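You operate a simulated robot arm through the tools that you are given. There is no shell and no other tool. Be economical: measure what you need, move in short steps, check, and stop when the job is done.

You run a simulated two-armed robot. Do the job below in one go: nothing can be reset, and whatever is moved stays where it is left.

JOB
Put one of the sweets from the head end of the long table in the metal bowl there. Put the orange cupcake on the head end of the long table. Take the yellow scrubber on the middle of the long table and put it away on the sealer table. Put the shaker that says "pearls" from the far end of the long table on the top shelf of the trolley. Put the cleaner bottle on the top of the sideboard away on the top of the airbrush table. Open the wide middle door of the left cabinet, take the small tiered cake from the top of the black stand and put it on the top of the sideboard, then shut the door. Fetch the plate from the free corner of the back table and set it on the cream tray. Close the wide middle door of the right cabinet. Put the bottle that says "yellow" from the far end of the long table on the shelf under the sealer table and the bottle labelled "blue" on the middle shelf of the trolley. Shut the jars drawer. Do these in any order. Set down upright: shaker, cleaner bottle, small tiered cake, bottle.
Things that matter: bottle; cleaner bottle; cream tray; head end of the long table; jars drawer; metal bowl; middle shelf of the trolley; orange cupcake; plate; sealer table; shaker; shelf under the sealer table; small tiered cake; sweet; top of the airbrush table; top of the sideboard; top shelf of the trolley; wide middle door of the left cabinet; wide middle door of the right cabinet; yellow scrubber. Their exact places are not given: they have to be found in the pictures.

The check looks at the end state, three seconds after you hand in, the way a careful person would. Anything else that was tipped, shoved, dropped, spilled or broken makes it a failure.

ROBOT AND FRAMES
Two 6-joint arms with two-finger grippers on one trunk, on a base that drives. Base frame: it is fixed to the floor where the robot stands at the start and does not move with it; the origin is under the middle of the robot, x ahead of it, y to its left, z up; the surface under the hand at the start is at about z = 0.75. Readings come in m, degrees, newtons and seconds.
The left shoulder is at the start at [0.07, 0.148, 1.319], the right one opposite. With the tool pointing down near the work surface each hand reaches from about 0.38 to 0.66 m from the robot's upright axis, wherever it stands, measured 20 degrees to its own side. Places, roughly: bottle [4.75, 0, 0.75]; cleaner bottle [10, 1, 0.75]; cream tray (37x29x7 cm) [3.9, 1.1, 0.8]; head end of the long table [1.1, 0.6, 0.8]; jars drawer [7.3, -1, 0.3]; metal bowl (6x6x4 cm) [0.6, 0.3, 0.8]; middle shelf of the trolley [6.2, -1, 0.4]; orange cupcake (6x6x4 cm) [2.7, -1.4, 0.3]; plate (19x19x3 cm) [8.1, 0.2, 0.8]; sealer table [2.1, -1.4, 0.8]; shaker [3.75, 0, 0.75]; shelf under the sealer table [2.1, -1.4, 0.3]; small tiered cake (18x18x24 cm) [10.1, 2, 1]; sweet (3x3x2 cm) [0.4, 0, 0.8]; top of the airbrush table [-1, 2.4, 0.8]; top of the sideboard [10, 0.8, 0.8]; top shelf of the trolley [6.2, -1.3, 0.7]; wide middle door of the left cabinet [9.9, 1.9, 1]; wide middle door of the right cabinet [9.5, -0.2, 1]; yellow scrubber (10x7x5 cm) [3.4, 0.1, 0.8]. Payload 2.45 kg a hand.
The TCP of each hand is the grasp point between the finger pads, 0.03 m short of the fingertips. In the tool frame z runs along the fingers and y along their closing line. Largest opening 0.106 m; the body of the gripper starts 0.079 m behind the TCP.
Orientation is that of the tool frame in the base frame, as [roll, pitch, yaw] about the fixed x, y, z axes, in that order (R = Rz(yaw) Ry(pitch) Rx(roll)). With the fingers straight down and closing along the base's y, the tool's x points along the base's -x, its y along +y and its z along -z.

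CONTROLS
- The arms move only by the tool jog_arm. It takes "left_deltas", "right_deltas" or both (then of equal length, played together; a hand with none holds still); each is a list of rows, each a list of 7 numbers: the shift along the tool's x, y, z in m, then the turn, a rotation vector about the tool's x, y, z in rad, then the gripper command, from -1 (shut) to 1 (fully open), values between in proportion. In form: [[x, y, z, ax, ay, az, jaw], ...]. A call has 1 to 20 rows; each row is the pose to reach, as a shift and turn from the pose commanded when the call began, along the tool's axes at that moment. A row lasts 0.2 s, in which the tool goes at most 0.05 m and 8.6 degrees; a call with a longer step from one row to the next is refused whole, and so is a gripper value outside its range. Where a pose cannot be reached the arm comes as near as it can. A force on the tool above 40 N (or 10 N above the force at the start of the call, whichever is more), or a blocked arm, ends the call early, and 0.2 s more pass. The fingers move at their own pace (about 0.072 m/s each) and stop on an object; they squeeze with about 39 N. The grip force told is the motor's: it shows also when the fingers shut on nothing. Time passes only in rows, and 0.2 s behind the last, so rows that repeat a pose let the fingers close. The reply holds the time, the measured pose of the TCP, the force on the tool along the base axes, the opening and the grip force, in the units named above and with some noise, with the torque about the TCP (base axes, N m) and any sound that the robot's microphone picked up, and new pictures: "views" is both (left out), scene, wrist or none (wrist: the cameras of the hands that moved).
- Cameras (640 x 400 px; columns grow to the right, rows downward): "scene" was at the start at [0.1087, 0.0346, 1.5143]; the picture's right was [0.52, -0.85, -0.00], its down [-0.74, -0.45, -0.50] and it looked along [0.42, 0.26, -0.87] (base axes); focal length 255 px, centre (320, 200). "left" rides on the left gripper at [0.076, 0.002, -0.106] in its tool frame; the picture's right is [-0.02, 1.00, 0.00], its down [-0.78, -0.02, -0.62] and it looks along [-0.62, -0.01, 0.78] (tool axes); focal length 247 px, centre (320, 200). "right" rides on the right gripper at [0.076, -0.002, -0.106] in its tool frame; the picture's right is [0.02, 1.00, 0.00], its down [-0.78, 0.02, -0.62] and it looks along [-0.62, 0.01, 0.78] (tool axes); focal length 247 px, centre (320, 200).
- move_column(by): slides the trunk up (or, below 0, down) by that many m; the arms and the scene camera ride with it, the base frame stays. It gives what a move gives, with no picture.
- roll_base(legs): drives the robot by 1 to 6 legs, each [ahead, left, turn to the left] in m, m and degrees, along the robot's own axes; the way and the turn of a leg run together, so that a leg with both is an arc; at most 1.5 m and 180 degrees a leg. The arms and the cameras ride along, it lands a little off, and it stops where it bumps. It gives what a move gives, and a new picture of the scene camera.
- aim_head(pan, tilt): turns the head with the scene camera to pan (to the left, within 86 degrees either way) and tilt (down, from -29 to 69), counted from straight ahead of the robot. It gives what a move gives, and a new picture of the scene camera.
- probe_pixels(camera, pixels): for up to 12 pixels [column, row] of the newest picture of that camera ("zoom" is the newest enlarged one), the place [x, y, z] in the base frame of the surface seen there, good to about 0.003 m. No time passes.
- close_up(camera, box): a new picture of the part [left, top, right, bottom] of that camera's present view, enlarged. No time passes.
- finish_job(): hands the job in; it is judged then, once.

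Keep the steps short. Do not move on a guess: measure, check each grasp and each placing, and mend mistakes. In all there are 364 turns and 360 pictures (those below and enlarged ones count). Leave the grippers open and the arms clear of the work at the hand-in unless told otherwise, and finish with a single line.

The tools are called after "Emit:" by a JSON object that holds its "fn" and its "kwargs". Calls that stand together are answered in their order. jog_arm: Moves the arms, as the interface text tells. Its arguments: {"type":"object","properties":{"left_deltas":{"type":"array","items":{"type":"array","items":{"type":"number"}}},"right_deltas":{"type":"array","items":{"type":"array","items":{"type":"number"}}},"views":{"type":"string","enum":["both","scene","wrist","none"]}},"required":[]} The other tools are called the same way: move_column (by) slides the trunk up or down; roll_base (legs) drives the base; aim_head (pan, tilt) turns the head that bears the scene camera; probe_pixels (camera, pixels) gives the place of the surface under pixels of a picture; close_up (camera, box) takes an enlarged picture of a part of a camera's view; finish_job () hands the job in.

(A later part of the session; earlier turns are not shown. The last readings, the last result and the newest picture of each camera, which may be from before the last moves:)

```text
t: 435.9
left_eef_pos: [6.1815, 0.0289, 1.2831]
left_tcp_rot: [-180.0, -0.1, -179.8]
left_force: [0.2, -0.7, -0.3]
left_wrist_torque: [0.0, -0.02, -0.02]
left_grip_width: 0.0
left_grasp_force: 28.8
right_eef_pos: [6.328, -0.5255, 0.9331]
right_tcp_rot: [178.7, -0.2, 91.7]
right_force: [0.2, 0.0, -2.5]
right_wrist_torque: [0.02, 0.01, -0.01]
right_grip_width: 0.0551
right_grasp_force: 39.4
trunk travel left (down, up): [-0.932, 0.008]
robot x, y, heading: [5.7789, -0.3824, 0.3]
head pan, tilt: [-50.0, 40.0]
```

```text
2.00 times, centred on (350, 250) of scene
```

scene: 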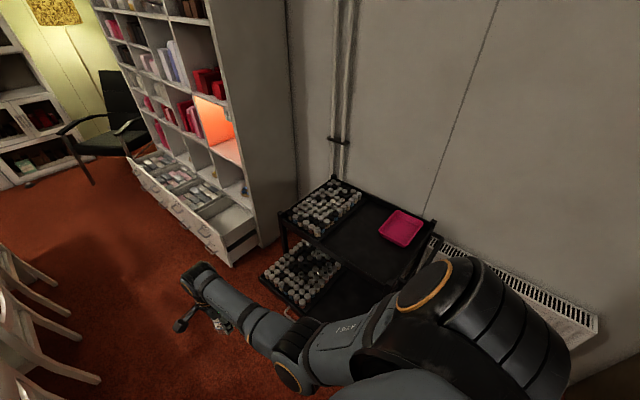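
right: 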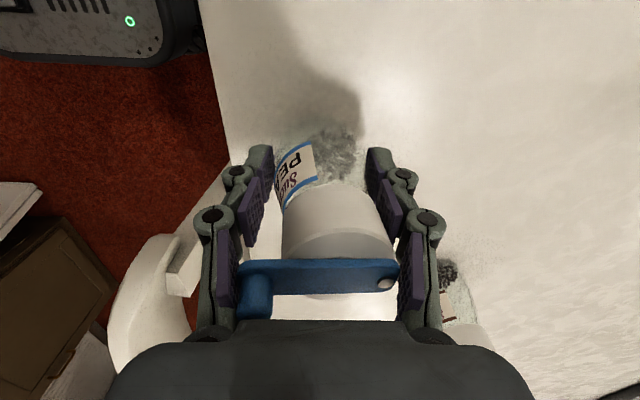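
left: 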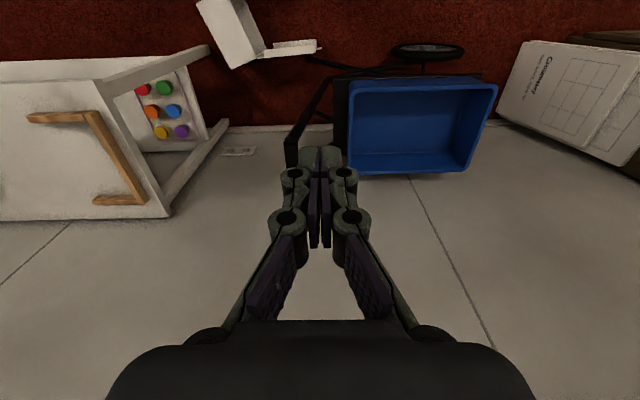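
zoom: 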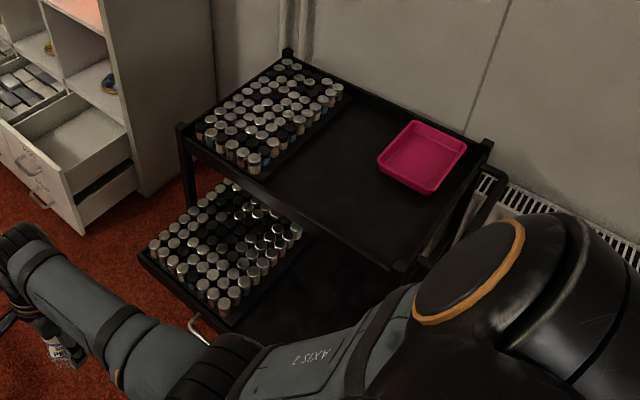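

The trolley's top shelf (z 0.716) is free around (6.27, -1.20), and the middle shelf (z 0.445) is free at about (6.2, -1.0). I'll position in front of it.

Emit:
{"fn": "roll_base", "kwargs": {"legs": [[0.63, 0, 0], [0, 0, -90], [0.24, 0, 0]]}}

Emit:
{"fn": "aim_head", "kwargs": {"pan": -10, "tilt": 55}}

Emit:
{"fn": "jog_arm", "kwargs": {"right_deltas": [[0, 0, 0.03, 0, 0, 0, -0.5], [0, 0, 0.06, 0, 0, 0, -0.5]], "views": "wrist"}}

```text
t: 444.6
left_eef_pos: [6.7759, -1.0353, 1.2841]
left_tcp_rot: [-179.9, -0.1, 88.3]
left_force: [0.0, 0.0, -0.2]
left_wrist_torque: [-0.03, -0.01, 0.03]
left_grip_width: 0.0001
left_grasp_force: 28.8
right_eef_pos: [6.2165, -1.1667, 0.9345]
right_tcp_rot: [178.6, -0.1, -0.1]
right_force: [0.3, -0.2, -2.0]
right_wrist_torque: [-0.04, 0.01, 0.06]
right_grip_width: 0.0551
right_grasp_force: 38.9
trunk travel left (down, up): [-0.932, 0.008]
robot x, y, heading: [6.3768, -0.6252, -91.5]
head pan, tilt: [-50.0, 40.0]
```

scene: 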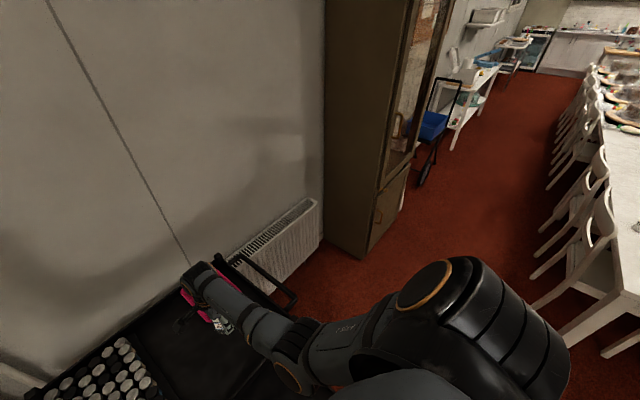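

```text
t: 445.6
left_eef_pos: [6.7744, -1.0383, 1.2845]
left_tcp_rot: [-179.9, -0.1, 88.2]
left_force: [0.4, -0.2, 0.2]
left_wrist_torque: [-0.05, -0.01, -0.01]
left_grip_width: 0.0001
left_grasp_force: 29.4
right_eef_pos: [6.2162, -1.1675, 0.932]
right_tcp_rot: [178.7, -0.2, -0.1]
right_force: [-0.3, 0.8, -1.6]
right_wrist_torque: [-0.03, 0.0, -0.04]
right_grip_width: 0.0552
right_grasp_force: 38.5
trunk travel left (down, up): [-0.932, 0.008]
robot x, y, heading: [6.3779, -0.6222, -91.8]
head pan, tilt: [-10.0, 55.0]
```

scene: 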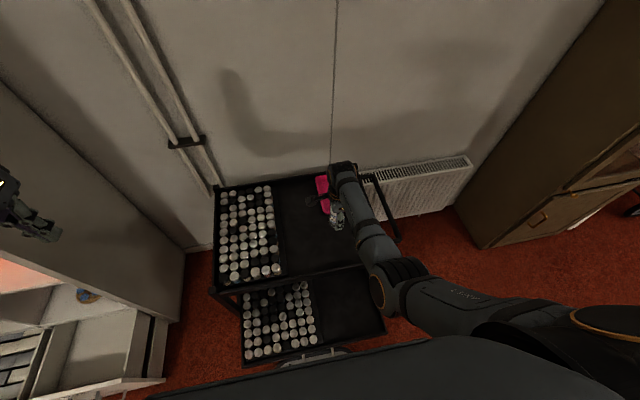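

```text
t: 446.2
left_eef_pos: [6.7762, -1.0399, 1.2824]
left_tcp_rot: [-179.9, -0.3, 88.3]
left_force: [-0.8, -0.2, 0.0]
left_wrist_torque: [0.04, -0.03, -0.03]
left_grip_width: 0.0001
left_grasp_force: 28.8
right_eef_pos: [6.2151, -1.1709, 0.8724]
right_tcp_rot: [178.7, -0.2, -0.2]
right_force: [-0.4, -0.4, -2.1]
right_wrist_torque: [0.0, 0.0, 0.02]
right_grip_width: 0.0551
right_grasp_force: 38.6
trunk travel left (down, up): [-0.932, 0.008]
robot x, y, heading: [6.3753, -0.6213, -92.0]
head pan, tilt: [-10.0, 55.0]
```

right: 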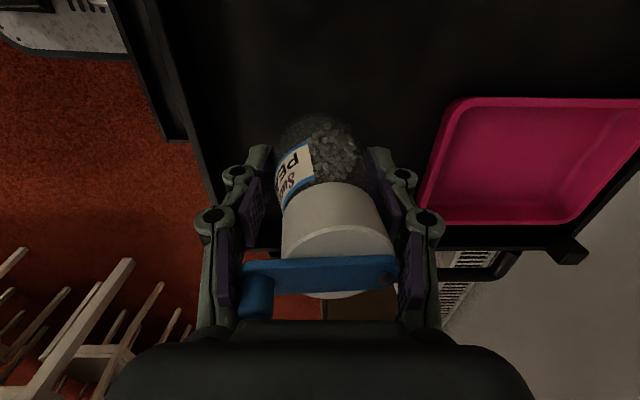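

Emit:
{"fn": "jog_arm", "kwargs": {"right_deltas": [[0.025, 0.01, 0, 0, 0, 0, -0.5], [0.05, 0.02, 0, 0, 0, 0, -0.5]], "views": "none"}}

Emit:
{"fn": "move_column", "kwargs": {"by": -0.1}}

Emit:
{"fn": "jog_arm", "kwargs": {"right_deltas": [[0, 0, 0.004, 0, 0, 0, -0.5], [0, 0, 0.008, 0, 0, 0, -0.5], [0, 0, 0.012, 0, 0, 0, -0.5], [0, 0, 0.015, 0, 0, 0, -0.5]], "views": "wrist"}}

```text
t: 446.9
left_eef_pos: [6.7769, -1.0413, 1.2838]
left_tcp_rot: [-179.8, -0.2, 88.3]
left_force: [-0.1, 0.3, -0.2]
left_wrist_torque: [0.01, 0.0, -0.02]
left_grip_width: 0.0
left_grasp_force: 28.3
right_eef_pos: [6.2593, -1.1856, 0.8749]
right_tcp_rot: [178.8, -0.1, -0.2]
right_force: [0.9, -0.2, -2.6]
right_wrist_torque: [0.03, 0.01, 0.01]
right_grip_width: 0.0548
right_grasp_force: 38.6
right hand out of reach, approached as far as the arm can: row 2
trunk travel left (down, up): [-0.932, 0.008]
robot x, y, heading: [6.3755, -0.6223, -91.7]
head pan, tilt: [-10.0, 55.0]
```

```text
t: 448.2
left_eef_pos: [6.7753, -1.0395, 1.1834]
left_tcp_rot: [-180.0, -0.1, 88.2]
left_force: [-0.5, 0.2, -0.2]
left_wrist_torque: [0.04, 0.02, 0.01]
left_grip_width: 0.0
left_grasp_force: 29.0
right_eef_pos: [6.2597, -1.1848, 0.7762]
right_tcp_rot: [178.8, -0.2, -0.2]
right_force: [-0.1, -0.6, -1.6]
right_wrist_torque: [0.04, 0.01, -0.03]
right_grip_width: 0.0549
right_grasp_force: 39.6
trunk travel left (down, up): [-0.832, 0.108]
robot x, y, heading: [6.3766, -0.6191, -91.6]
head pan, tilt: [-10.0, 55.0]
```

```text
t: 449.2
left_eef_pos: [6.7754, -1.039, 1.1838]
left_tcp_rot: [-179.7, -0.2, 88.3]
left_force: [0.3, 0.2, 0.4]
left_wrist_torque: [-0.01, 0.01, 0.01]
left_grip_width: 0.0
left_grasp_force: 28.2
right_eef_pos: [6.2575, -1.1802, 0.7694]
right_tcp_rot: [178.8, -0.2, -0.2]
right_force: [0.0, 0.6, -1.6]
right_wrist_torque: [0.01, -0.01, -0.01]
right_grip_width: 0.0548
right_grasp_force: 38.6
right hand out of reach, approached as far as the arm can: row 2, 3, 4
trunk travel left (down, up): [-0.832, 0.108]
robot x, y, heading: [6.3794, -0.6236, -91.7]
head pan, tilt: [-10.0, 55.0]
```

right: 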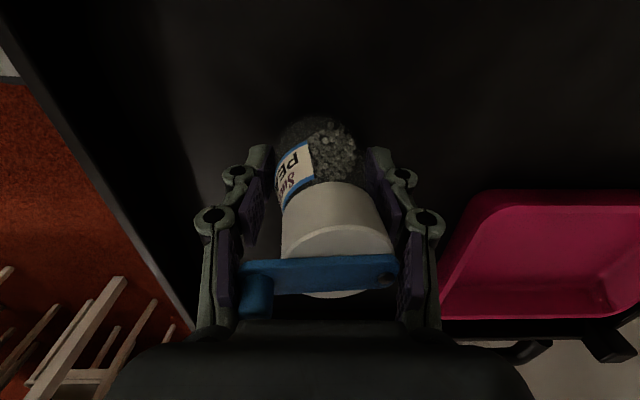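

About 9 mm more. I'll lower with the trunk, release and lift away.

Emit:
{"fn": "move_column", "kwargs": {"by": -0.01}}

Emit:
{"fn": "jog_arm", "kwargs": {"right_deltas": [[0, 0, 0, 0, 0, 0, 0.2], [0, 0, 0, 0, 0, 0, 0.7], [0, 0, 0, 0, 0, 0, 0.7], [0, 0, -0.04, 0, 0, 0, 0.7], [0, 0, -0.08, 0, 0, 0, 0.7], [0, 0, -0.12, 0, 0, 0, 0.7], [0, 0, -0.15, 0, 0, 0, 0.7]], "views": "wrist"}}

```text
t: 449.8
left_eef_pos: [6.7757, -1.0384, 1.174]
left_tcp_rot: [-179.8, -0.2, 88.1]
left_force: [0.3, -0.3, -0.1]
left_wrist_torque: [0.03, -0.01, -0.01]
left_grip_width: 0.0002
left_grasp_force: 28.7
right_eef_pos: [6.2579, -1.1816, 0.7607]
right_tcp_rot: [178.6, -0.3, -0.3]
right_force: [1.0, 1.2, 8.4]
right_wrist_torque: [-0.22, -0.04, 0.0]
right_grip_width: 0.055
right_grasp_force: 38.9
trunk travel left (down, up): [-0.822, 0.118]
robot x, y, heading: [6.3785, -0.6264, -91.6]
head pan, tilt: [-10.0, 55.0]
```

```text
t: 451.4
left_eef_pos: [6.7748, -1.0395, 1.1738]
left_tcp_rot: [-179.8, -0.2, 88.2]
left_force: [-0.7, -0.2, 0.3]
left_wrist_torque: [-0.04, 0.0, -0.01]
left_grip_width: 0.0
left_grasp_force: 28.6
right_eef_pos: [6.2702, -1.245, 0.8768]
right_tcp_rot: [178.9, -0.1, -0.1]
right_force: [0.7, -0.2, -0.5]
right_wrist_torque: [-0.02, -0.02, 0.01]
right_grip_width: 0.0901
right_grasp_force: 0.2
right hand out of reach, approached as far as the arm can: row 4, 5, 6, 7
trunk travel left (down, up): [-0.822, 0.118]
robot x, y, heading: [6.3761, -0.624, -91.6]
head pan, tilt: [-10.0, 55.0]
```

right: 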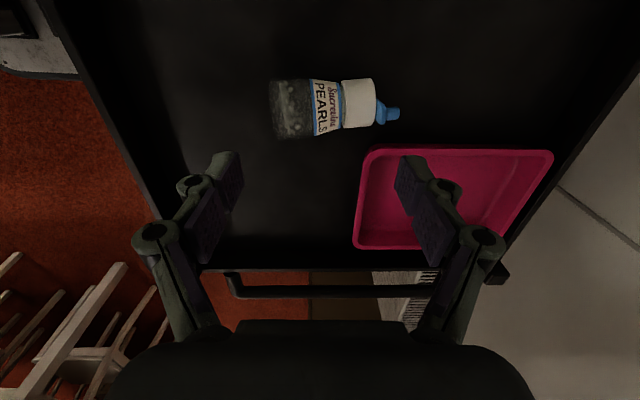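

The arm drifted as it rose and knocked the shaker over. It lies along y with its cap away from me. I'll pick it up again and set it upright. First I'll measure it.

Emit:
{"fn": "probe_pixels", "kwargs": {"camera": "right", "pixels": [[272, 105], [290, 108], [325, 105], [358, 102], [375, 103], [395, 113], [300, 80], [300, 136], [355, 80], [360, 128]]}}

Emit:
{"fn": "move_column", "kwargs": {"by": 0.1}}

```text
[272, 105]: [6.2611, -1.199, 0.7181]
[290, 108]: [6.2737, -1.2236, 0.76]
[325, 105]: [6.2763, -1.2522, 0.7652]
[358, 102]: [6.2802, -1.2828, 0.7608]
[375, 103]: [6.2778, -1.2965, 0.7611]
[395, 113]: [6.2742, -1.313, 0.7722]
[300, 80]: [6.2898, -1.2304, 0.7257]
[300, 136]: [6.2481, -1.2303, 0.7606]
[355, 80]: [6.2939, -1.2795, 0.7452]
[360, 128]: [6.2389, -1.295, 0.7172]
```

```text
t: 452.7
left_eef_pos: [6.7747, -1.0384, 1.2731]
left_tcp_rot: [-179.8, -0.1, 88.1]
left_force: [-0.9, 0.1, -0.2]
left_wrist_torque: [0.02, -0.02, 0.0]
left_grip_width: 0.0
left_grasp_force: 29.0
right_eef_pos: [6.2689, -1.2453, 0.9768]
right_tcp_rot: [178.8, -0.2, -0.2]
right_force: [0.1, 0.0, 0.9]
right_wrist_torque: [-0.01, 0.0, 0.01]
right_grip_width: 0.09
right_grasp_force: 0.0
trunk travel left (down, up): [-0.922, 0.018]
robot x, y, heading: [6.3773, -0.6249, -91.9]
head pan, tilt: [-10.0, 55.0]
```

Emit:
{"fn": "roll_base", "kwargs": {"legs": [[0.05, 0, 0]]}}

Emit:
{"fn": "jog_arm", "kwargs": {"right_deltas": [[0, -0.01, 0, 0, 0, -0.14, 0.7], [0, -0.02, 0, 0, 0, -0.28, 0.7], [0, -0.03, 0, 0, 0, -0.42, 0.5], [0, -0.04, 0, 0, 0, -0.56, 0.5], [0, -0.05, 0, 0, 0, -0.7, 0.5], [0, -0.06, 0, 0, 0, -0.84, 0.5], [0, -0.06, 0, 0, 0, -0.98, 0.5], [0, -0.06, 0, 0, 0, -1.12, 0.5], [0, -0.06, 0, 0, 0, -1.26, 0.5], [0, -0.06, 0, 0, 0, -1.4, 0.5], [0, -0.06, 0, 0, 0, -1.54, 0.5]], "views": "none"}}

Emit:
{"fn": "move_column", "kwargs": {"by": -0.11}}

Emit:
{"fn": "jog_arm", "kwargs": {"right_deltas": [[0, 0, 0, 0, 0.13, 0, 0.5], [0, 0, 0, 0, 0.26, 0, 0.5], [0, 0, 0.02, 0, 0.4, 0, 0.5]], "views": "wrist"}}

```text
t: 453.6
left_eef_pos: [6.7722, -1.0801, 1.2768]
left_tcp_rot: [-179.9, 0.3, 88.2]
left_force: [0.8, 1.7, -0.1]
left_wrist_torque: [-0.13, 0.01, -0.02]
left_grip_width: 0.0
left_grasp_force: 28.5
right_eef_pos: [6.2658, -1.2883, 0.9823]
right_tcp_rot: [178.3, -0.1, -0.2]
right_force: [-0.1, 0.6, 0.5]
right_wrist_torque: [-0.08, -0.01, -0.03]
right_grip_width: 0.0904
right_grasp_force: 0.2
trunk travel left (down, up): [-0.922, 0.018]
robot x, y, heading: [6.3762, -0.6758, -91.8]
head pan, tilt: [-10.0, 55.0]
```

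scene: 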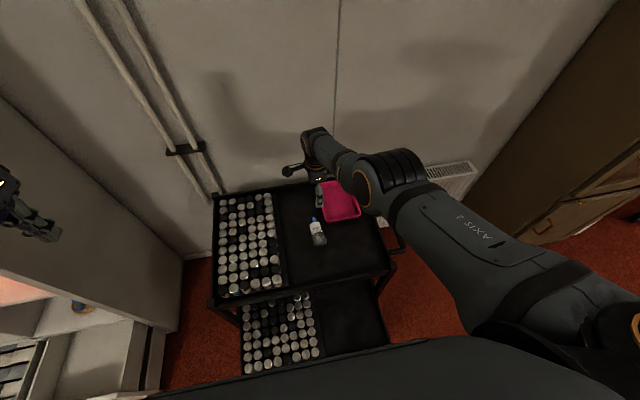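

```text
t: 456.0
left_eef_pos: [6.7729, -1.0897, 1.2731]
left_tcp_rot: [-179.9, -0.1, 88.1]
left_force: [-0.1, 0.5, -0.1]
left_wrist_torque: [-0.02, -0.04, -0.01]
left_grip_width: 0.0001
left_grasp_force: 28.6
right_eef_pos: [6.2769, -1.2805, 0.9511]
right_tcp_rot: [179.8, 1.1, 88.1]
right_force: [0.3, 0.3, -0.2]
right_wrist_torque: [0.01, -0.02, 0.02]
right_grip_width: 0.0794
right_grasp_force: 0.0
right hand out of reach, approached as far as the arm can: row 1, 2, 3, 4, 5, 6, 7, 8, 9, 10, 11
trunk travel left (down, up): [-0.922, 0.018]
robot x, y, heading: [6.3704, -0.6725, -91.9]
head pan, tilt: [-10.0, 55.0]
```

```text
t: 457.4
left_eef_pos: [6.7724, -1.0892, 1.1633]
left_tcp_rot: [-179.9, -0.1, 88.0]
left_force: [0.1, 0.3, 0.1]
left_wrist_torque: [0.02, 0.03, 0.0]
left_grip_width: 0.0003
left_grasp_force: 28.6
right_eef_pos: [6.2768, -1.2809, 0.8407]
right_tcp_rot: [179.8, 1.2, 87.9]
right_force: [0.1, 0.1, 0.6]
right_wrist_torque: [0.0, 0.0, -0.05]
right_grip_width: 0.0797
right_grasp_force: 0.0
trunk travel left (down, up): [-0.812, 0.128]
robot x, y, heading: [6.3727, -0.6713, -91.5]
head pan, tilt: [-10.0, 55.0]
```

```text
t: 458.2
left_eef_pos: [6.775, -1.0891, 1.1635]
left_tcp_rot: [-179.8, -0.2, 88.1]
left_force: [-0.1, -0.2, 0.9]
left_wrist_torque: [0.01, 0.01, 0.0]
left_grip_width: 0.0
left_grasp_force: 28.8
right_eef_pos: [6.273, -1.2054, 0.8701]
right_tcp_rot: [180.0, -21.9, 88.0]
right_force: [-0.2, -0.1, -0.1]
right_wrist_torque: [-0.02, -0.01, 0.0]
right_grip_width: 0.0795
right_grasp_force: 0.1
right hand out of reach, approached as far as the arm can: row 1, 2, 3
trunk travel left (down, up): [-0.812, 0.128]
robot x, y, heading: [6.3709, -0.6742, -91.5]
head pan, tilt: [-10.0, 55.0]
```

right: 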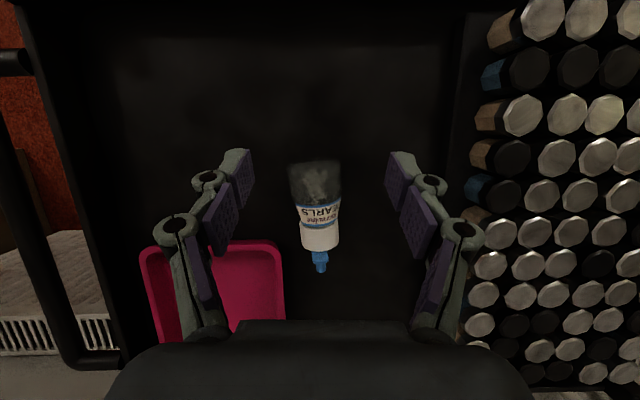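

The jar lies between the fingers. I'll move down onto its body and close.

Emit:
{"fn": "jog_arm", "kwargs": {"right_deltas": [[-0.025, -0.003, 0.034, 0, 0, 0, 0.4], [-0.05, -0.005, 0.068, 0, 0, 0, 0.4], [-0.073, -0.005, 0.1, 0, 0, 0, 0.4], [-0.073, -0.005, 0.102, 0, 0, 0, -0.1], [-0.073, -0.005, 0.102, 0, 0, 0, -0.6], [-0.073, -0.005, 0.102, 0, 0, 0, -0.6]], "views": "wrist"}}

```text
t: 459.6
left_eef_pos: [6.7727, -1.09, 1.1648]
left_tcp_rot: [-179.7, -0.2, 88.2]
left_force: [-0.5, -0.3, 0.3]
left_wrist_torque: [-0.01, 0.0, 0.03]
left_grip_width: 0.0
left_grasp_force: 29.0
right_eef_pos: [6.2489, -1.1678, 0.7951]
right_tcp_rot: [179.8, -21.9, 88.0]
right_force: [0.7, 0.2, -0.6]
right_wrist_torque: [0.01, 0.04, 0.01]
right_grip_width: 0.0216
right_grasp_force: 0.1
right hand out of reach, approached as far as the arm can: row 1, 2, 3, 4, 5, 6
trunk travel left (down, up): [-0.812, 0.128]
robot x, y, heading: [6.3766, -0.6729, -91.8]
head pan, tilt: [-10.0, 55.0]
```

right: 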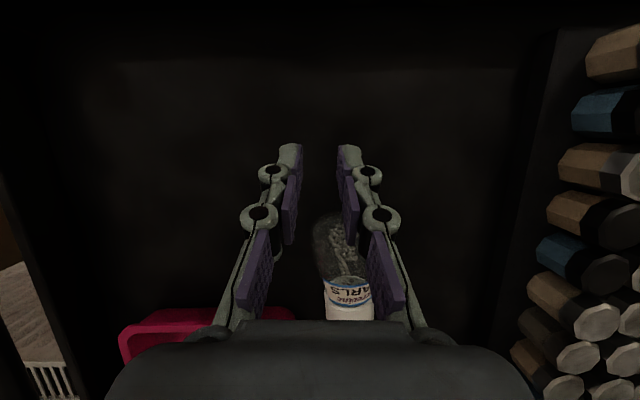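

Out of reach at this trunk height. I'll lift the hand, lower the trunk 0.15 m for better reach, and try again.

Emit:
{"fn": "jog_arm", "kwargs": {"right_deltas": [[0.014, 0.01, -0.035, 0, 0, 0, 0.4], [0.028, 0.02, -0.07, 0, 0, 0, 0.4], [0.042, 0.02, -0.105, 0, 0, 0, 0.4], [0.0555, 0.02, -0.14, 0, 0, 0, 0.4]], "views": "none"}}

Emit:
{"fn": "roll_base", "kwargs": {"legs": [[0.04, 0, 0]]}}

Emit:
{"fn": "move_column", "kwargs": {"by": -0.13}}

Emit:
{"fn": "jog_arm", "kwargs": {"right_deltas": [[0, 0, 0, 0, 0, 0, 0.4]], "views": "wrist"}}

```text
t: 460.6
left_eef_pos: [6.7737, -1.0893, 1.1632]
left_tcp_rot: [-179.8, -0.1, 88.1]
left_force: [0.8, -1.2, -0.7]
left_wrist_torque: [0.01, 0.02, -0.01]
left_grip_width: 0.0
left_grasp_force: 28.6
right_eef_pos: [6.2833, -1.224, 0.9223]
right_tcp_rot: [180.0, -22.0, 88.1]
right_force: [-0.2, 0.1, -0.4]
right_wrist_torque: [-0.02, 0.04, -0.02]
right_grip_width: 0.0743
right_grasp_force: 0.1
right hand out of reach, approached as far as the arm can: row 1, 2, 3, 4
trunk travel left (down, up): [-0.812, 0.128]
robot x, y, heading: [6.3741, -0.6763, -91.7]
head pan, tilt: [-10.0, 55.0]
```

```text
t: 461.5
left_eef_pos: [6.7725, -1.1209, 1.1664]
left_tcp_rot: [-179.9, 0.3, 88.1]
left_force: [-0.5, 1.4, 0.4]
left_wrist_torque: [-0.08, -0.03, -0.01]
left_grip_width: 0.0
left_grasp_force: 28.4
right_eef_pos: [6.2819, -1.2605, 0.9246]
right_tcp_rot: [179.8, -21.6, 88.1]
right_force: [-0.8, 0.1, 1.1]
right_wrist_torque: [-0.06, 0.0, 0.01]
right_grip_width: 0.074
right_grasp_force: 0.1
trunk travel left (down, up): [-0.812, 0.128]
robot x, y, heading: [6.3715, -0.7109, -91.8]
head pan, tilt: [-10.0, 55.0]
```

scene: 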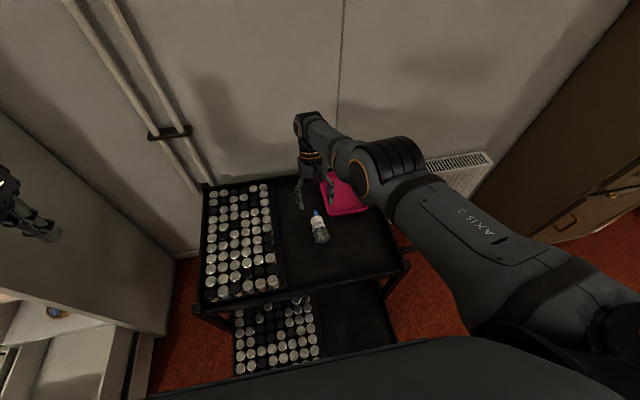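

```text
t: 463.1
left_eef_pos: [6.7715, -1.1263, 1.0334]
left_tcp_rot: [-179.8, 0.0, 88.1]
left_force: [0.6, -0.7, -0.5]
left_wrist_torque: [-0.02, 0.01, -0.05]
left_grip_width: 0.0001
left_grasp_force: 28.6
right_eef_pos: [6.2826, -1.2624, 0.7919]
right_tcp_rot: [179.7, -21.9, 88.1]
right_force: [-0.2, -1.1, 0.3]
right_wrist_torque: [0.02, -0.03, -0.02]
right_grip_width: 0.0741
right_grasp_force: 0.0
trunk travel left (down, up): [-0.682, 0.258]
robot x, y, heading: [6.3758, -0.7118, -91.8]
head pan, tilt: [-10.0, 55.0]
```

```text
t: 463.5
left_eef_pos: [6.772, -1.1284, 1.0335]
left_tcp_rot: [-179.7, -0.2, 88.0]
left_force: [0.0, -0.5, 0.0]
left_wrist_torque: [0.0, 0.02, 0.01]
left_grip_width: 0.0
left_grasp_force: 28.8
right_eef_pos: [6.2819, -1.2633, 0.7914]
right_tcp_rot: [179.8, -22.0, 88.1]
right_force: [0.4, -0.6, -0.3]
right_wrist_torque: [-0.01, -0.03, 0.0]
right_grip_width: 0.0743
right_grasp_force: 0.0
trunk travel left (down, up): [-0.682, 0.258]
robot x, y, heading: [6.3744, -0.7134, -91.5]
head pan, tilt: [-10.0, 55.0]
```

right: 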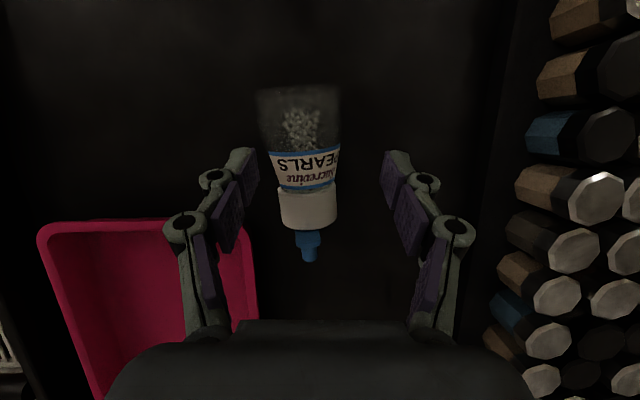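

Emit:
{"fn": "jog_arm", "kwargs": {"right_deltas": [[0.005, -0.012, 0.0, 0, 0, 0, 0.4], [0.0099, -0.012, 0.025, 0, 0, 0, 0.4], [0.0099, -0.012, 0.05, 0, 0, 0, 0.4], [0.0099, -0.012, 0.05, 0, 0, 0, -0.1], [0.0099, -0.012, 0.05, 0, 0, 0, -0.6], [0.0099, -0.012, 0.05, 0, 0, 0, -0.6]], "views": "wrist"}}

```text
t: 464.9
left_eef_pos: [6.771, -1.1261, 1.0338]
left_tcp_rot: [-179.9, -0.1, 88.1]
left_force: [-0.3, 0.6, 0.3]
left_wrist_torque: [-0.03, -0.02, 0.01]
left_grip_width: 0.0
left_grasp_force: 29.0
right_eef_pos: [6.2708, -1.2451, 0.7469]
right_tcp_rot: [179.9, -21.9, 88.1]
right_force: [-4.9, -4.5, 17.7]
right_wrist_torque: [-0.06, 0.49, 0.12]
right_grip_width: 0.0541
right_grasp_force: 39.3
right hand out of reach, approached as far as the arm can: row 1, 2, 3, 4, 5, 6
trunk travel left (down, up): [-0.682, 0.258]
robot x, y, heading: [6.3744, -0.7114, -91.8]
head pan, tilt: [-10.0, 55.0]
```

right: 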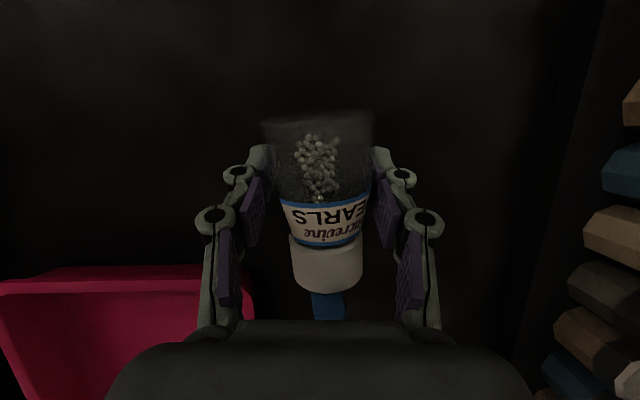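

Gripped on the jar body (54 mm). I'll lift with the trunk and rotate the hand about 90° to bring the jar upright.

Emit:
{"fn": "move_column", "kwargs": {"by": 0.1}}

Emit:
{"fn": "jog_arm", "kwargs": {"right_deltas": [[0, 0, 0, 0, -0.14, 0, -0.6], [0, 0, 0, 0, -0.28, 0, -0.6], [0, 0, 0, 0, -0.42, 0, -0.6], [0, 0, 0, 0, -0.56, 0, -0.6], [0, 0, 0, 0, -0.7, 0, -0.6], [0, 0, 0, 0, -0.84, 0, -0.6], [0, 0, 0, 0, -0.98, 0, -0.6], [0, 0, 0, 0, -1.12, 0, -0.6], [0, 0, 0, 0, -1.26, 0, -0.6], [0, 0, 0, 0, -1.4, 0, -0.6], [0, 0, 0, 0, -1.53, 0, -0.6]], "views": "both"}}

```text
t: 466.2
left_eef_pos: [6.7711, -1.1278, 1.1343]
left_tcp_rot: [-179.9, -0.2, 88.2]
left_force: [0.0, 0.0, -0.3]
left_wrist_torque: [-0.02, 0.0, -0.01]
left_grip_width: 0.0
left_grasp_force: 28.1
right_eef_pos: [6.2713, -1.2451, 0.8444]
right_tcp_rot: [180.0, -22.1, 88.1]
right_force: [-0.5, 0.5, -1.7]
right_wrist_torque: [0.03, 0.0, -0.01]
right_grip_width: 0.0541
right_grasp_force: 39.1
trunk travel left (down, up): [-0.782, 0.158]
robot x, y, heading: [6.3745, -0.7131, -91.7]
head pan, tilt: [-10.0, 55.0]
```

```text
t: 468.2
left_eef_pos: [6.7716, -1.1244, 1.135]
left_tcp_rot: [-179.8, 0.1, 88.1]
left_force: [-0.1, -0.4, 0.0]
left_wrist_torque: [0.1, 0.04, 0.03]
left_grip_width: 0.0002
left_grasp_force: 28.3
right_eef_pos: [6.3238, -1.3564, 0.7448]
right_tcp_rot: [179.1, 46.3, 87.1]
right_force: [-2.8, 14.0, 26.9]
right_wrist_torque: [-0.38, 1.05, -0.52]
right_grip_width: 0.0532
right_grasp_force: 39.1
right hand out of reach, approached as far as the arm can: row 1, 2, 3, 4, 5, 6, 7, 8, 9
trunk travel left (down, up): [-0.782, 0.158]
robot x, y, heading: [6.3737, -0.7107, -91.9]
head pan, tilt: [-10.0, 55.0]
stopped in row 9 (right hand): the force on the tool passed its limit at 132 N (the readings are from after the stop); the commanded pose is now the measured one
```

scene: 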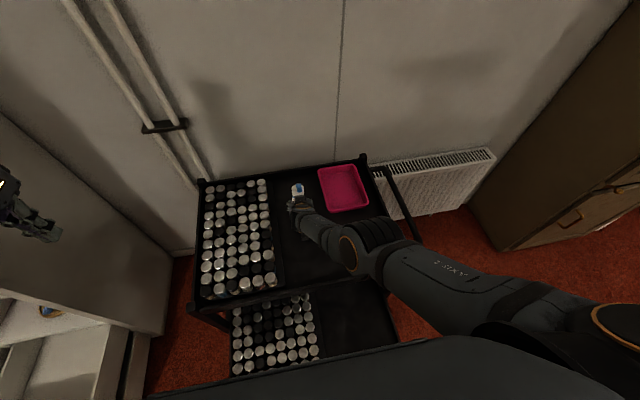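
right: 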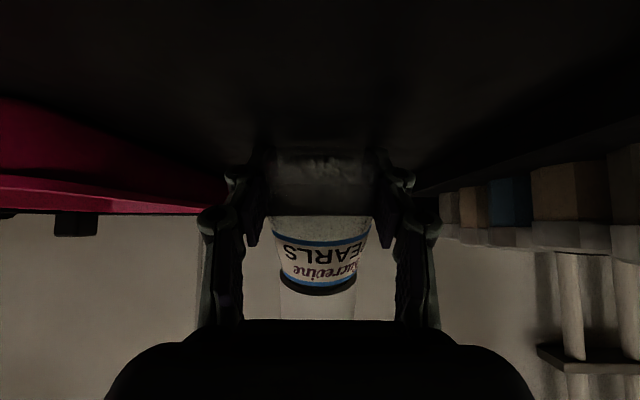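

The hand drifted down and pressed the jar on the shelf. I'll raise the trunk and then finish the tilt a bit further back, where the arm reaches better.

Emit:
{"fn": "move_column", "kwargs": {"by": 0.12}}

Emit:
{"fn": "jog_arm", "kwargs": {"right_deltas": [[0.03, -0.01, -0.01, 0, -0.1, 0, -0.6], [0.05, -0.03, -0.02, 0, -0.2, 0, -0.6], [0.06, -0.05, -0.03, 0, -0.3, 0, -0.6], [0.06, -0.05, -0.03, 0, -0.38, 0, -0.6]], "views": "both"}}

```text
t: 469.7
left_eef_pos: [6.7727, -1.1287, 1.2527]
left_tcp_rot: [-179.8, -0.2, 88.0]
left_force: [0.7, 0.6, 0.6]
left_wrist_torque: [0.01, -0.03, 0.01]
left_grip_width: 0.0
left_grasp_force: 28.5
right_eef_pos: [6.3232, -1.3586, 0.8589]
right_tcp_rot: [178.8, 45.8, 87.1]
right_force: [0.7, 0.7, -1.1]
right_wrist_torque: [0.03, 0.01, -0.02]
right_grip_width: 0.0527
right_grasp_force: 39.0
trunk travel left (down, up): [-0.902, 0.038]
robot x, y, heading: [6.3729, -0.7129, -91.7]
head pan, tilt: [-10.0, 55.0]
```

```text
t: 470.7
left_eef_pos: [6.7713, -1.1279, 1.2536]
left_tcp_rot: [-179.8, 0.0, 88.1]
left_force: [0.3, 0.8, 0.0]
left_wrist_torque: [0.0, 0.02, 0.0]
left_grip_width: 0.0
left_grasp_force: 29.1
right_eef_pos: [6.2805, -1.2959, 0.8308]
right_tcp_rot: [178.0, 67.8, 86.1]
right_force: [0.1, 0.2, -1.1]
right_wrist_torque: [-0.01, -0.01, 0.0]
right_grip_width: 0.0528
right_grasp_force: 39.3
right hand out of reach, approached as far as the arm can: row 1, 2, 3, 4
trunk travel left (down, up): [-0.902, 0.038]
robot x, y, heading: [6.3699, -0.7116, -91.8]
head pan, tilt: [-10.0, 55.0]
```

scene: 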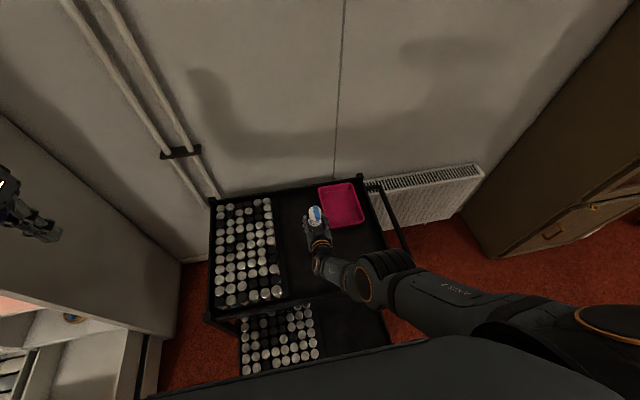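
right: 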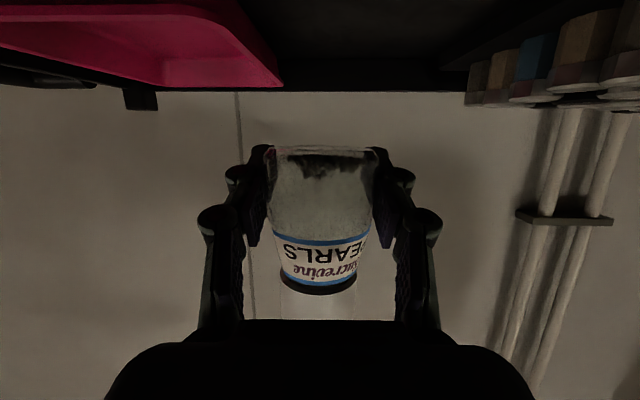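

Emit:
{"fn": "close_up", "kwargs": {"camera": "scene", "box": [270, 170, 380, 280]}}

Emit:
{"fn": "probe_pixels", "kwargs": {"camera": "zoom", "pixels": [[255, 235], [275, 260], [250, 260], [270, 290], [285, 240], [262, 215]]}}

```text
3.64 times, centred on (325, 225) of scene
```

zoom: 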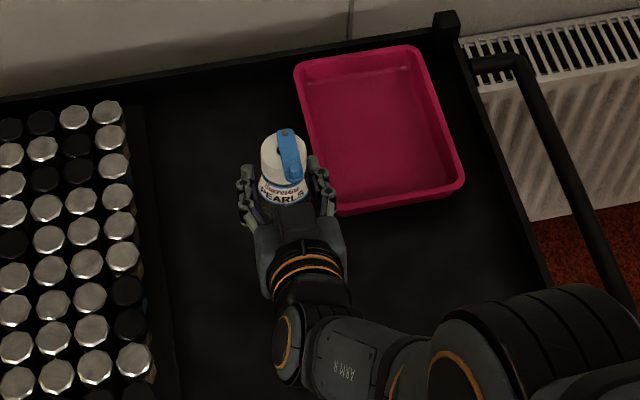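

```text
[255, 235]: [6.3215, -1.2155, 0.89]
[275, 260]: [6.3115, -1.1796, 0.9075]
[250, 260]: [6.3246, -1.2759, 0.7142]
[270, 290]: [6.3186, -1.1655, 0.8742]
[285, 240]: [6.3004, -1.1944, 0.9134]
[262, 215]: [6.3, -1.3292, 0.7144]
```

The jar is upright in the grip. I'll shift it away from the pink tray (back 5 cm, 3 cm to +x) and lower it with the trunk.

Emit:
{"fn": "roll_base", "kwargs": {"legs": [[-0.05, 0.035, 0]]}}

Emit:
{"fn": "move_column", "kwargs": {"by": -0.055}}

Emit:
{"fn": "close_up", "kwargs": {"camera": "scene", "box": [250, 170, 380, 300]}}

Emit:
{"fn": "jog_arm", "kwargs": {"right_deltas": [[0, 0, 0, 0, 0, 0, -0.6]], "views": "wrist"}}

```text
t: 471.6
left_eef_pos: [6.8016, -1.0872, 1.253]
left_tcp_rot: [179.9, -0.5, 88.0]
left_force: [-1.1, -1.9, 0.1]
left_wrist_torque: [0.06, -0.08, 0.0]
left_grip_width: 0.0001
left_grasp_force: 28.3
right_eef_pos: [6.3121, -1.2526, 0.8278]
right_tcp_rot: [177.5, 67.4, 85.5]
right_force: [0.0, -0.4, -2.2]
right_wrist_torque: [-0.05, -0.07, 0.03]
right_grip_width: 0.0526
right_grasp_force: 39.3
trunk travel left (down, up): [-0.902, 0.038]
robot x, y, heading: [6.4081, -0.6617, -91.8]
head pan, tilt: [-10.0, 55.0]
```

scene: 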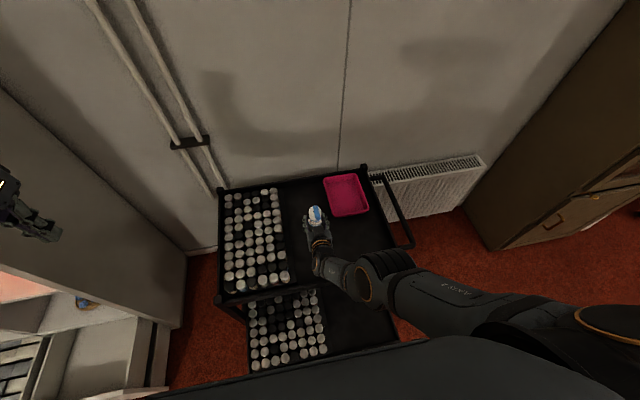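

```text
t: 472.6
left_eef_pos: [6.807, -1.0795, 1.1981]
left_tcp_rot: [-179.8, 0.0, 88.1]
left_force: [0.6, 0.6, 1.5]
left_wrist_torque: [0.0, 0.01, -0.01]
left_grip_width: 0.0001
left_grasp_force: 28.2
right_eef_pos: [6.3165, -1.248, 0.7762]
right_tcp_rot: [178.1, 67.8, 86.2]
right_force: [0.9, 0.7, -1.4]
right_wrist_torque: [0.01, 0.01, 0.0]
right_grip_width: 0.0528
right_grasp_force: 38.6
trunk travel left (down, up): [-0.847, 0.093]
robot x, y, heading: [6.4087, -0.6611, -91.5]
head pan, tilt: [-10.0, 55.0]
```

```text
3.08 times, centred on (315, 235) of scene
```

zoom: 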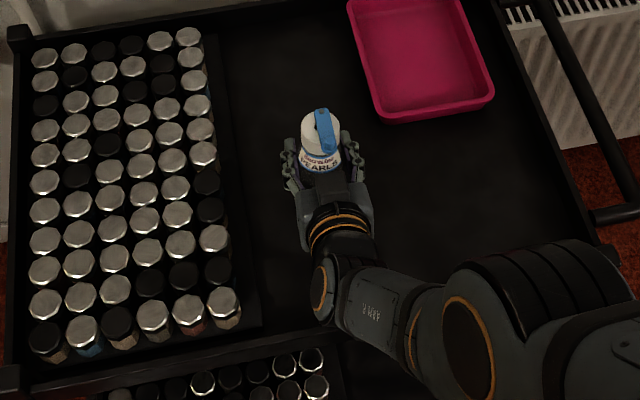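

```text
t: 473.0
left_eef_pos: [6.808, -1.0811, 1.1983]
left_tcp_rot: [-179.8, -0.2, 88.2]
left_force: [0.0, 0.1, 0.4]
left_wrist_torque: [-0.02, -0.02, -0.03]
left_grip_width: 0.0
left_grasp_force: 28.9
right_eef_pos: [6.3152, -1.2488, 0.776]
right_tcp_rot: [178.2, 67.8, 86.2]
right_force: [-0.2, -0.1, -1.7]
right_wrist_torque: [-0.01, 0.02, -0.01]
right_grip_width: 0.053
right_grasp_force: 38.9
trunk travel left (down, up): [-0.847, 0.093]
robot x, y, heading: [6.4099, -0.6642, -91.7]
head pan, tilt: [-10.0, 55.0]
```

right: 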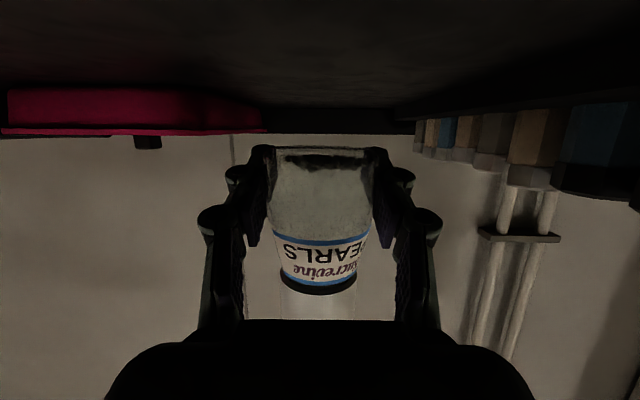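

Emit:
{"fn": "move_column", "kwargs": {"by": -0.012}}

Emit:
{"fn": "move_column", "kwargs": {"by": -0.008}}

```text
t: 473.6
left_eef_pos: [6.808, -1.0794, 1.1876]
left_tcp_rot: [-179.8, 0.0, 88.1]
left_force: [0.2, -0.3, -0.8]
left_wrist_torque: [0.02, -0.02, 0.0]
left_grip_width: 0.0001
left_grasp_force: 28.7
right_eef_pos: [6.3138, -1.2477, 0.7662]
right_tcp_rot: [178.1, 67.9, 86.1]
right_force: [-2.7, 5.0, 16.5]
right_wrist_torque: [3.0, -0.19, 0.4]
right_grip_width: 0.0528
right_grasp_force: 38.9
trunk travel left (down, up): [-0.835, 0.105]
robot x, y, heading: [6.4081, -0.6662, -92.0]
head pan, tilt: [-10.0, 55.0]
```

```text
t: 473.9
left_eef_pos: [6.8079, -1.0769, 1.1859]
left_tcp_rot: [-179.9, 0.1, 88.1]
left_force: [-0.1, 0.2, 0.8]
left_wrist_torque: [0.02, -0.03, 0.01]
left_grip_width: 0.0
left_grasp_force: 28.4
right_eef_pos: [6.315, -1.2472, 0.7658]
right_tcp_rot: [178.0, 68.1, 86.0]
right_force: [-2.5, 9.9, 20.4]
right_wrist_torque: [3.87, -0.23, 0.63]
right_grip_width: 0.0527
right_grasp_force: 38.9
trunk travel left (down, up): [-0.834, 0.106]
robot x, y, heading: [6.4106, -0.6608, -92.0]
head pan, tilt: [-10.0, 55.0]
stopped: the force on the tool passed its limit at 46 N (the readings are from after the stop); the commanded pose is now the measured one
```

The torque shows the wrist is touching the trolley's front rim, not the jar touching the shelf. I'll rise, go 8 cm deeper (where the hand clears the rim) and lower again.

Emit:
{"fn": "move_column", "kwargs": {"by": 0.03}}

Emit:
{"fn": "roll_base", "kwargs": {"legs": [[0.085, 0, 0]]}}

Emit:
{"fn": "move_column", "kwargs": {"by": -0.035}}

Emit:
{"fn": "close_up", "kwargs": {"camera": "scene", "box": [250, 150, 380, 280]}}

```text
t: 474.7
left_eef_pos: [6.8067, -1.0811, 1.2146]
left_tcp_rot: [-179.8, -0.1, 88.1]
left_force: [0.3, -1.2, -0.3]
left_wrist_torque: [0.02, 0.02, 0.0]
left_grip_width: 0.0
left_grasp_force: 28.7
right_eef_pos: [6.3149, -1.2495, 0.7936]
right_tcp_rot: [178.0, 68.0, 86.1]
right_force: [-0.7, 0.6, -1.6]
right_wrist_torque: [-0.03, -0.01, 0.0]
right_grip_width: 0.053
right_grasp_force: 39.0
trunk travel left (down, up): [-0.864, 0.076]
robot x, y, heading: [6.4085, -0.6615, -91.8]
head pan, tilt: [-10.0, 55.0]
```

```text
t: 475.8
left_eef_pos: [6.8036, -1.1618, 1.2183]
left_tcp_rot: [-179.8, 0.2, 88.1]
left_force: [0.4, 0.5, 0.8]
left_wrist_torque: [-0.03, 0.02, -0.05]
left_grip_width: 0.0
left_grasp_force: 27.8
right_eef_pos: [6.3115, -1.3313, 0.7963]
right_tcp_rot: [178.0, 68.1, 85.8]
right_force: [0.3, 0.5, -1.7]
right_wrist_torque: [-0.01, -0.05, 0.0]
right_grip_width: 0.0528
right_grasp_force: 38.7
trunk travel left (down, up): [-0.864, 0.076]
robot x, y, heading: [6.4025, -0.749, -92.1]
head pan, tilt: [-10.0, 55.0]
```

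scene: 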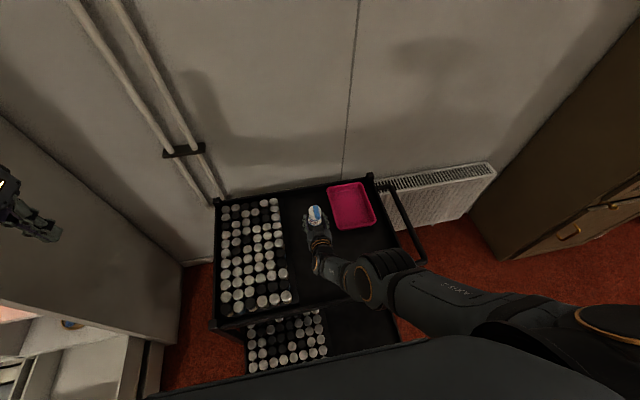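

```text
t: 476.4
left_eef_pos: [6.804, -1.1618, 1.185]
left_tcp_rot: [-179.7, 0.0, 88.0]
left_force: [1.0, -0.1, -0.3]
left_wrist_torque: [0.04, -0.01, -0.03]
left_grip_width: 0.0001
left_grasp_force: 28.5
right_eef_pos: [6.3123, -1.3304, 0.7656]
right_tcp_rot: [178.2, 68.0, 86.0]
right_force: [-4.0, 19.2, 30.6]
right_wrist_torque: [5.75, -0.33, 0.87]
right_grip_width: 0.0527
right_grasp_force: 38.8
trunk travel left (down, up): [-0.833, 0.107]
robot x, y, heading: [6.4081, -0.7513, -92.2]
head pan, tilt: [-10.0, 55.0]
stopped: the force on the tool passed its limit at 116 N (the readings are from after the stop); the commanded pose is now the measured one
```

```text
3.08 times, centred on (315, 215) of scene
```

zoom: 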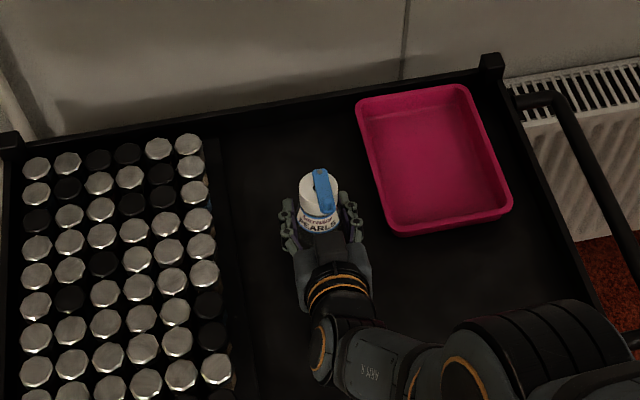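

The camera under the tilted hand touches the shelf, so I can't go lower this way. I'll measure the lid height to know the remaining gap (lid top is 0.095 above the jar's base).

Emit:
{"fn": "probe_pixels", "kwargs": {"camera": "zoom", "pixels": [[308, 190], [312, 183], [322, 195], [332, 190], [308, 200], [320, 225]]}}

Emit:
{"fn": "move_column", "kwargs": {"by": 0.004}}

```text
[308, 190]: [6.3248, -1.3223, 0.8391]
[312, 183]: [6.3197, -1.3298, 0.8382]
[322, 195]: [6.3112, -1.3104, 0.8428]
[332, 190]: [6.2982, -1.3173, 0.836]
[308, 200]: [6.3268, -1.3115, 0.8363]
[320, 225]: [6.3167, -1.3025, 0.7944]
```

```text
t: 476.9
left_eef_pos: [6.8023, -1.1667, 1.1878]
left_tcp_rot: [-179.8, -0.2, 88.0]
left_force: [0.1, 0.4, 0.4]
left_wrist_torque: [-0.02, -0.03, -0.01]
left_grip_width: 0.0001
left_grasp_force: 28.6
right_eef_pos: [6.312, -1.3346, 0.7677]
right_tcp_rot: [178.3, 67.9, 86.1]
right_force: [0.1, 0.3, -2.3]
right_wrist_torque: [0.0, -0.02, 0.01]
right_grip_width: 0.0527
right_grasp_force: 38.6
trunk travel left (down, up): [-0.837, 0.103]
robot x, y, heading: [6.4037, -0.7482, -92.2]
head pan, tilt: [-10.0, 55.0]
```

The jar's base is still about 3 cm above the shelf. I'll rise a little and reduce the tilt by 16°, which lifts the camera, then lower so the jar's edge touches before release.

Emit:
{"fn": "move_column", "kwargs": {"by": 0.03}}

Emit:
{"fn": "jog_arm", "kwargs": {"right_deltas": [[0, 0, 0, 0, 0.1, 0, -0.6], [0, 0, 0, 0, 0.2, 0, -0.6], [0, 0, 0, 0, 0.28, 0, -0.6]], "views": "none"}}

Emit:
{"fn": "move_column", "kwargs": {"by": -0.035}}

```text
t: 477.7
left_eef_pos: [6.8028, -1.1653, 1.2188]
left_tcp_rot: [-179.8, -0.2, 88.0]
left_force: [0.5, 0.3, 0.3]
left_wrist_torque: [-0.02, -0.02, 0.0]
left_grip_width: 0.0001
left_grasp_force: 28.8
right_eef_pos: [6.3114, -1.3346, 0.7979]
right_tcp_rot: [178.1, 67.9, 86.1]
right_force: [-0.2, -1.0, -1.8]
right_wrist_torque: [0.0, 0.0, 0.02]
right_grip_width: 0.0529
right_grasp_force: 38.5
trunk travel left (down, up): [-0.867, 0.073]
robot x, y, heading: [6.4099, -0.7482, -92.1]
head pan, tilt: [-10.0, 55.0]
```

```text
t: 478.5
left_eef_pos: [6.8034, -1.1668, 1.2186]
left_tcp_rot: [-179.9, -0.2, 87.9]
left_force: [0.3, -0.2, -0.5]
left_wrist_torque: [-0.01, 0.0, -0.01]
left_grip_width: 0.0
left_grasp_force: 28.7
right_eef_pos: [6.32, -1.346, 0.7731]
right_tcp_rot: [178.9, 51.9, 86.9]
right_force: [-0.8, 0.3, -1.9]
right_wrist_torque: [-0.04, 0.03, 0.0]
right_grip_width: 0.0528
right_grasp_force: 38.6
right hand out of reach, approached as far as the arm can: row 1, 2, 3
trunk travel left (down, up): [-0.867, 0.073]
robot x, y, heading: [6.4033, -0.7515, -91.9]
head pan, tilt: [-10.0, 55.0]
```

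```text
t: 479.3
left_eef_pos: [6.8034, -1.1647, 1.1851]
left_tcp_rot: [-179.8, -0.2, 88.1]
left_force: [0.3, -0.4, -0.4]
left_wrist_torque: [0.01, -0.02, 0.03]
left_grip_width: 0.0002
left_grasp_force: 28.9
right_eef_pos: [6.3203, -1.3455, 0.7426]
right_tcp_rot: [179.0, 52.3, 87.0]
right_force: [-0.5, -1.3, 17.1]
right_wrist_torque: [-0.31, 0.34, -0.02]
right_grip_width: 0.0529
right_grasp_force: 38.7
trunk travel left (down, up): [-0.832, 0.108]
robot x, y, heading: [6.4059, -0.7491, -91.9]
head pan, tilt: [-10.0, 55.0]
```

The jar's edge now touches (17 N, little torque). I'll release gently so it rocks upright, then look.

Emit:
{"fn": "jog_arm", "kwargs": {"right_deltas": [[0, 0, 0, 0, 0, 0, 0.05], [0, 0, 0, 0, 0, 0, 0.15], [0, 0, 0, 0, 0, 0, 0.4], [0, 0, 0, 0, 0, 0, 0.4]], "views": "wrist"}}

Emit:
{"fn": "close_up", "kwargs": {"camera": "scene", "box": [250, 150, 380, 280]}}

```text
t: 480.3
left_eef_pos: [6.803, -1.1649, 1.1851]
left_tcp_rot: [-179.9, -0.1, 88.1]
left_force: [-0.3, 0.0, 0.0]
left_wrist_torque: [-0.01, 0.01, 0.02]
left_grip_width: 0.0
left_grasp_force: 28.6
right_eef_pos: [6.32, -1.3436, 0.7393]
right_tcp_rot: [179.0, 51.9, 87.0]
right_force: [-0.3, -1.7, 14.8]
right_wrist_torque: [-0.22, -0.15, -0.18]
right_grip_width: 0.0752
right_grasp_force: 3.8
trunk travel left (down, up): [-0.832, 0.108]
robot x, y, heading: [6.4049, -0.7521, -91.8]
head pan, tilt: [-10.0, 55.0]
```

right: 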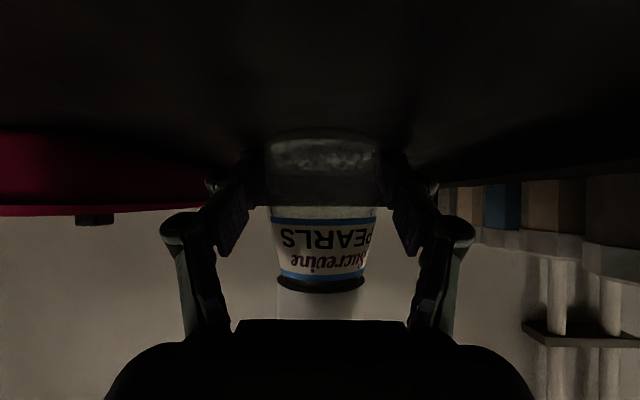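

```text
3.08 times, centred on (315, 215) of scene
```

zoom: 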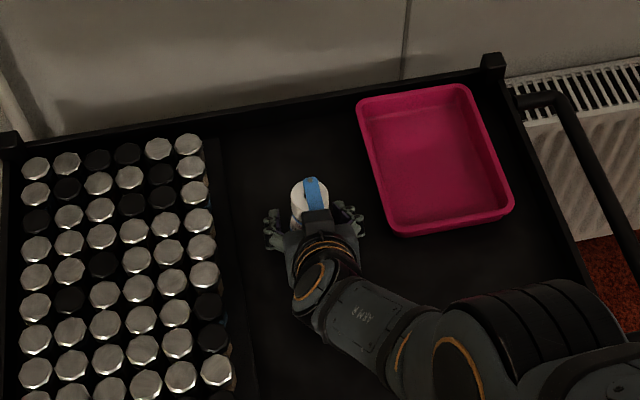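

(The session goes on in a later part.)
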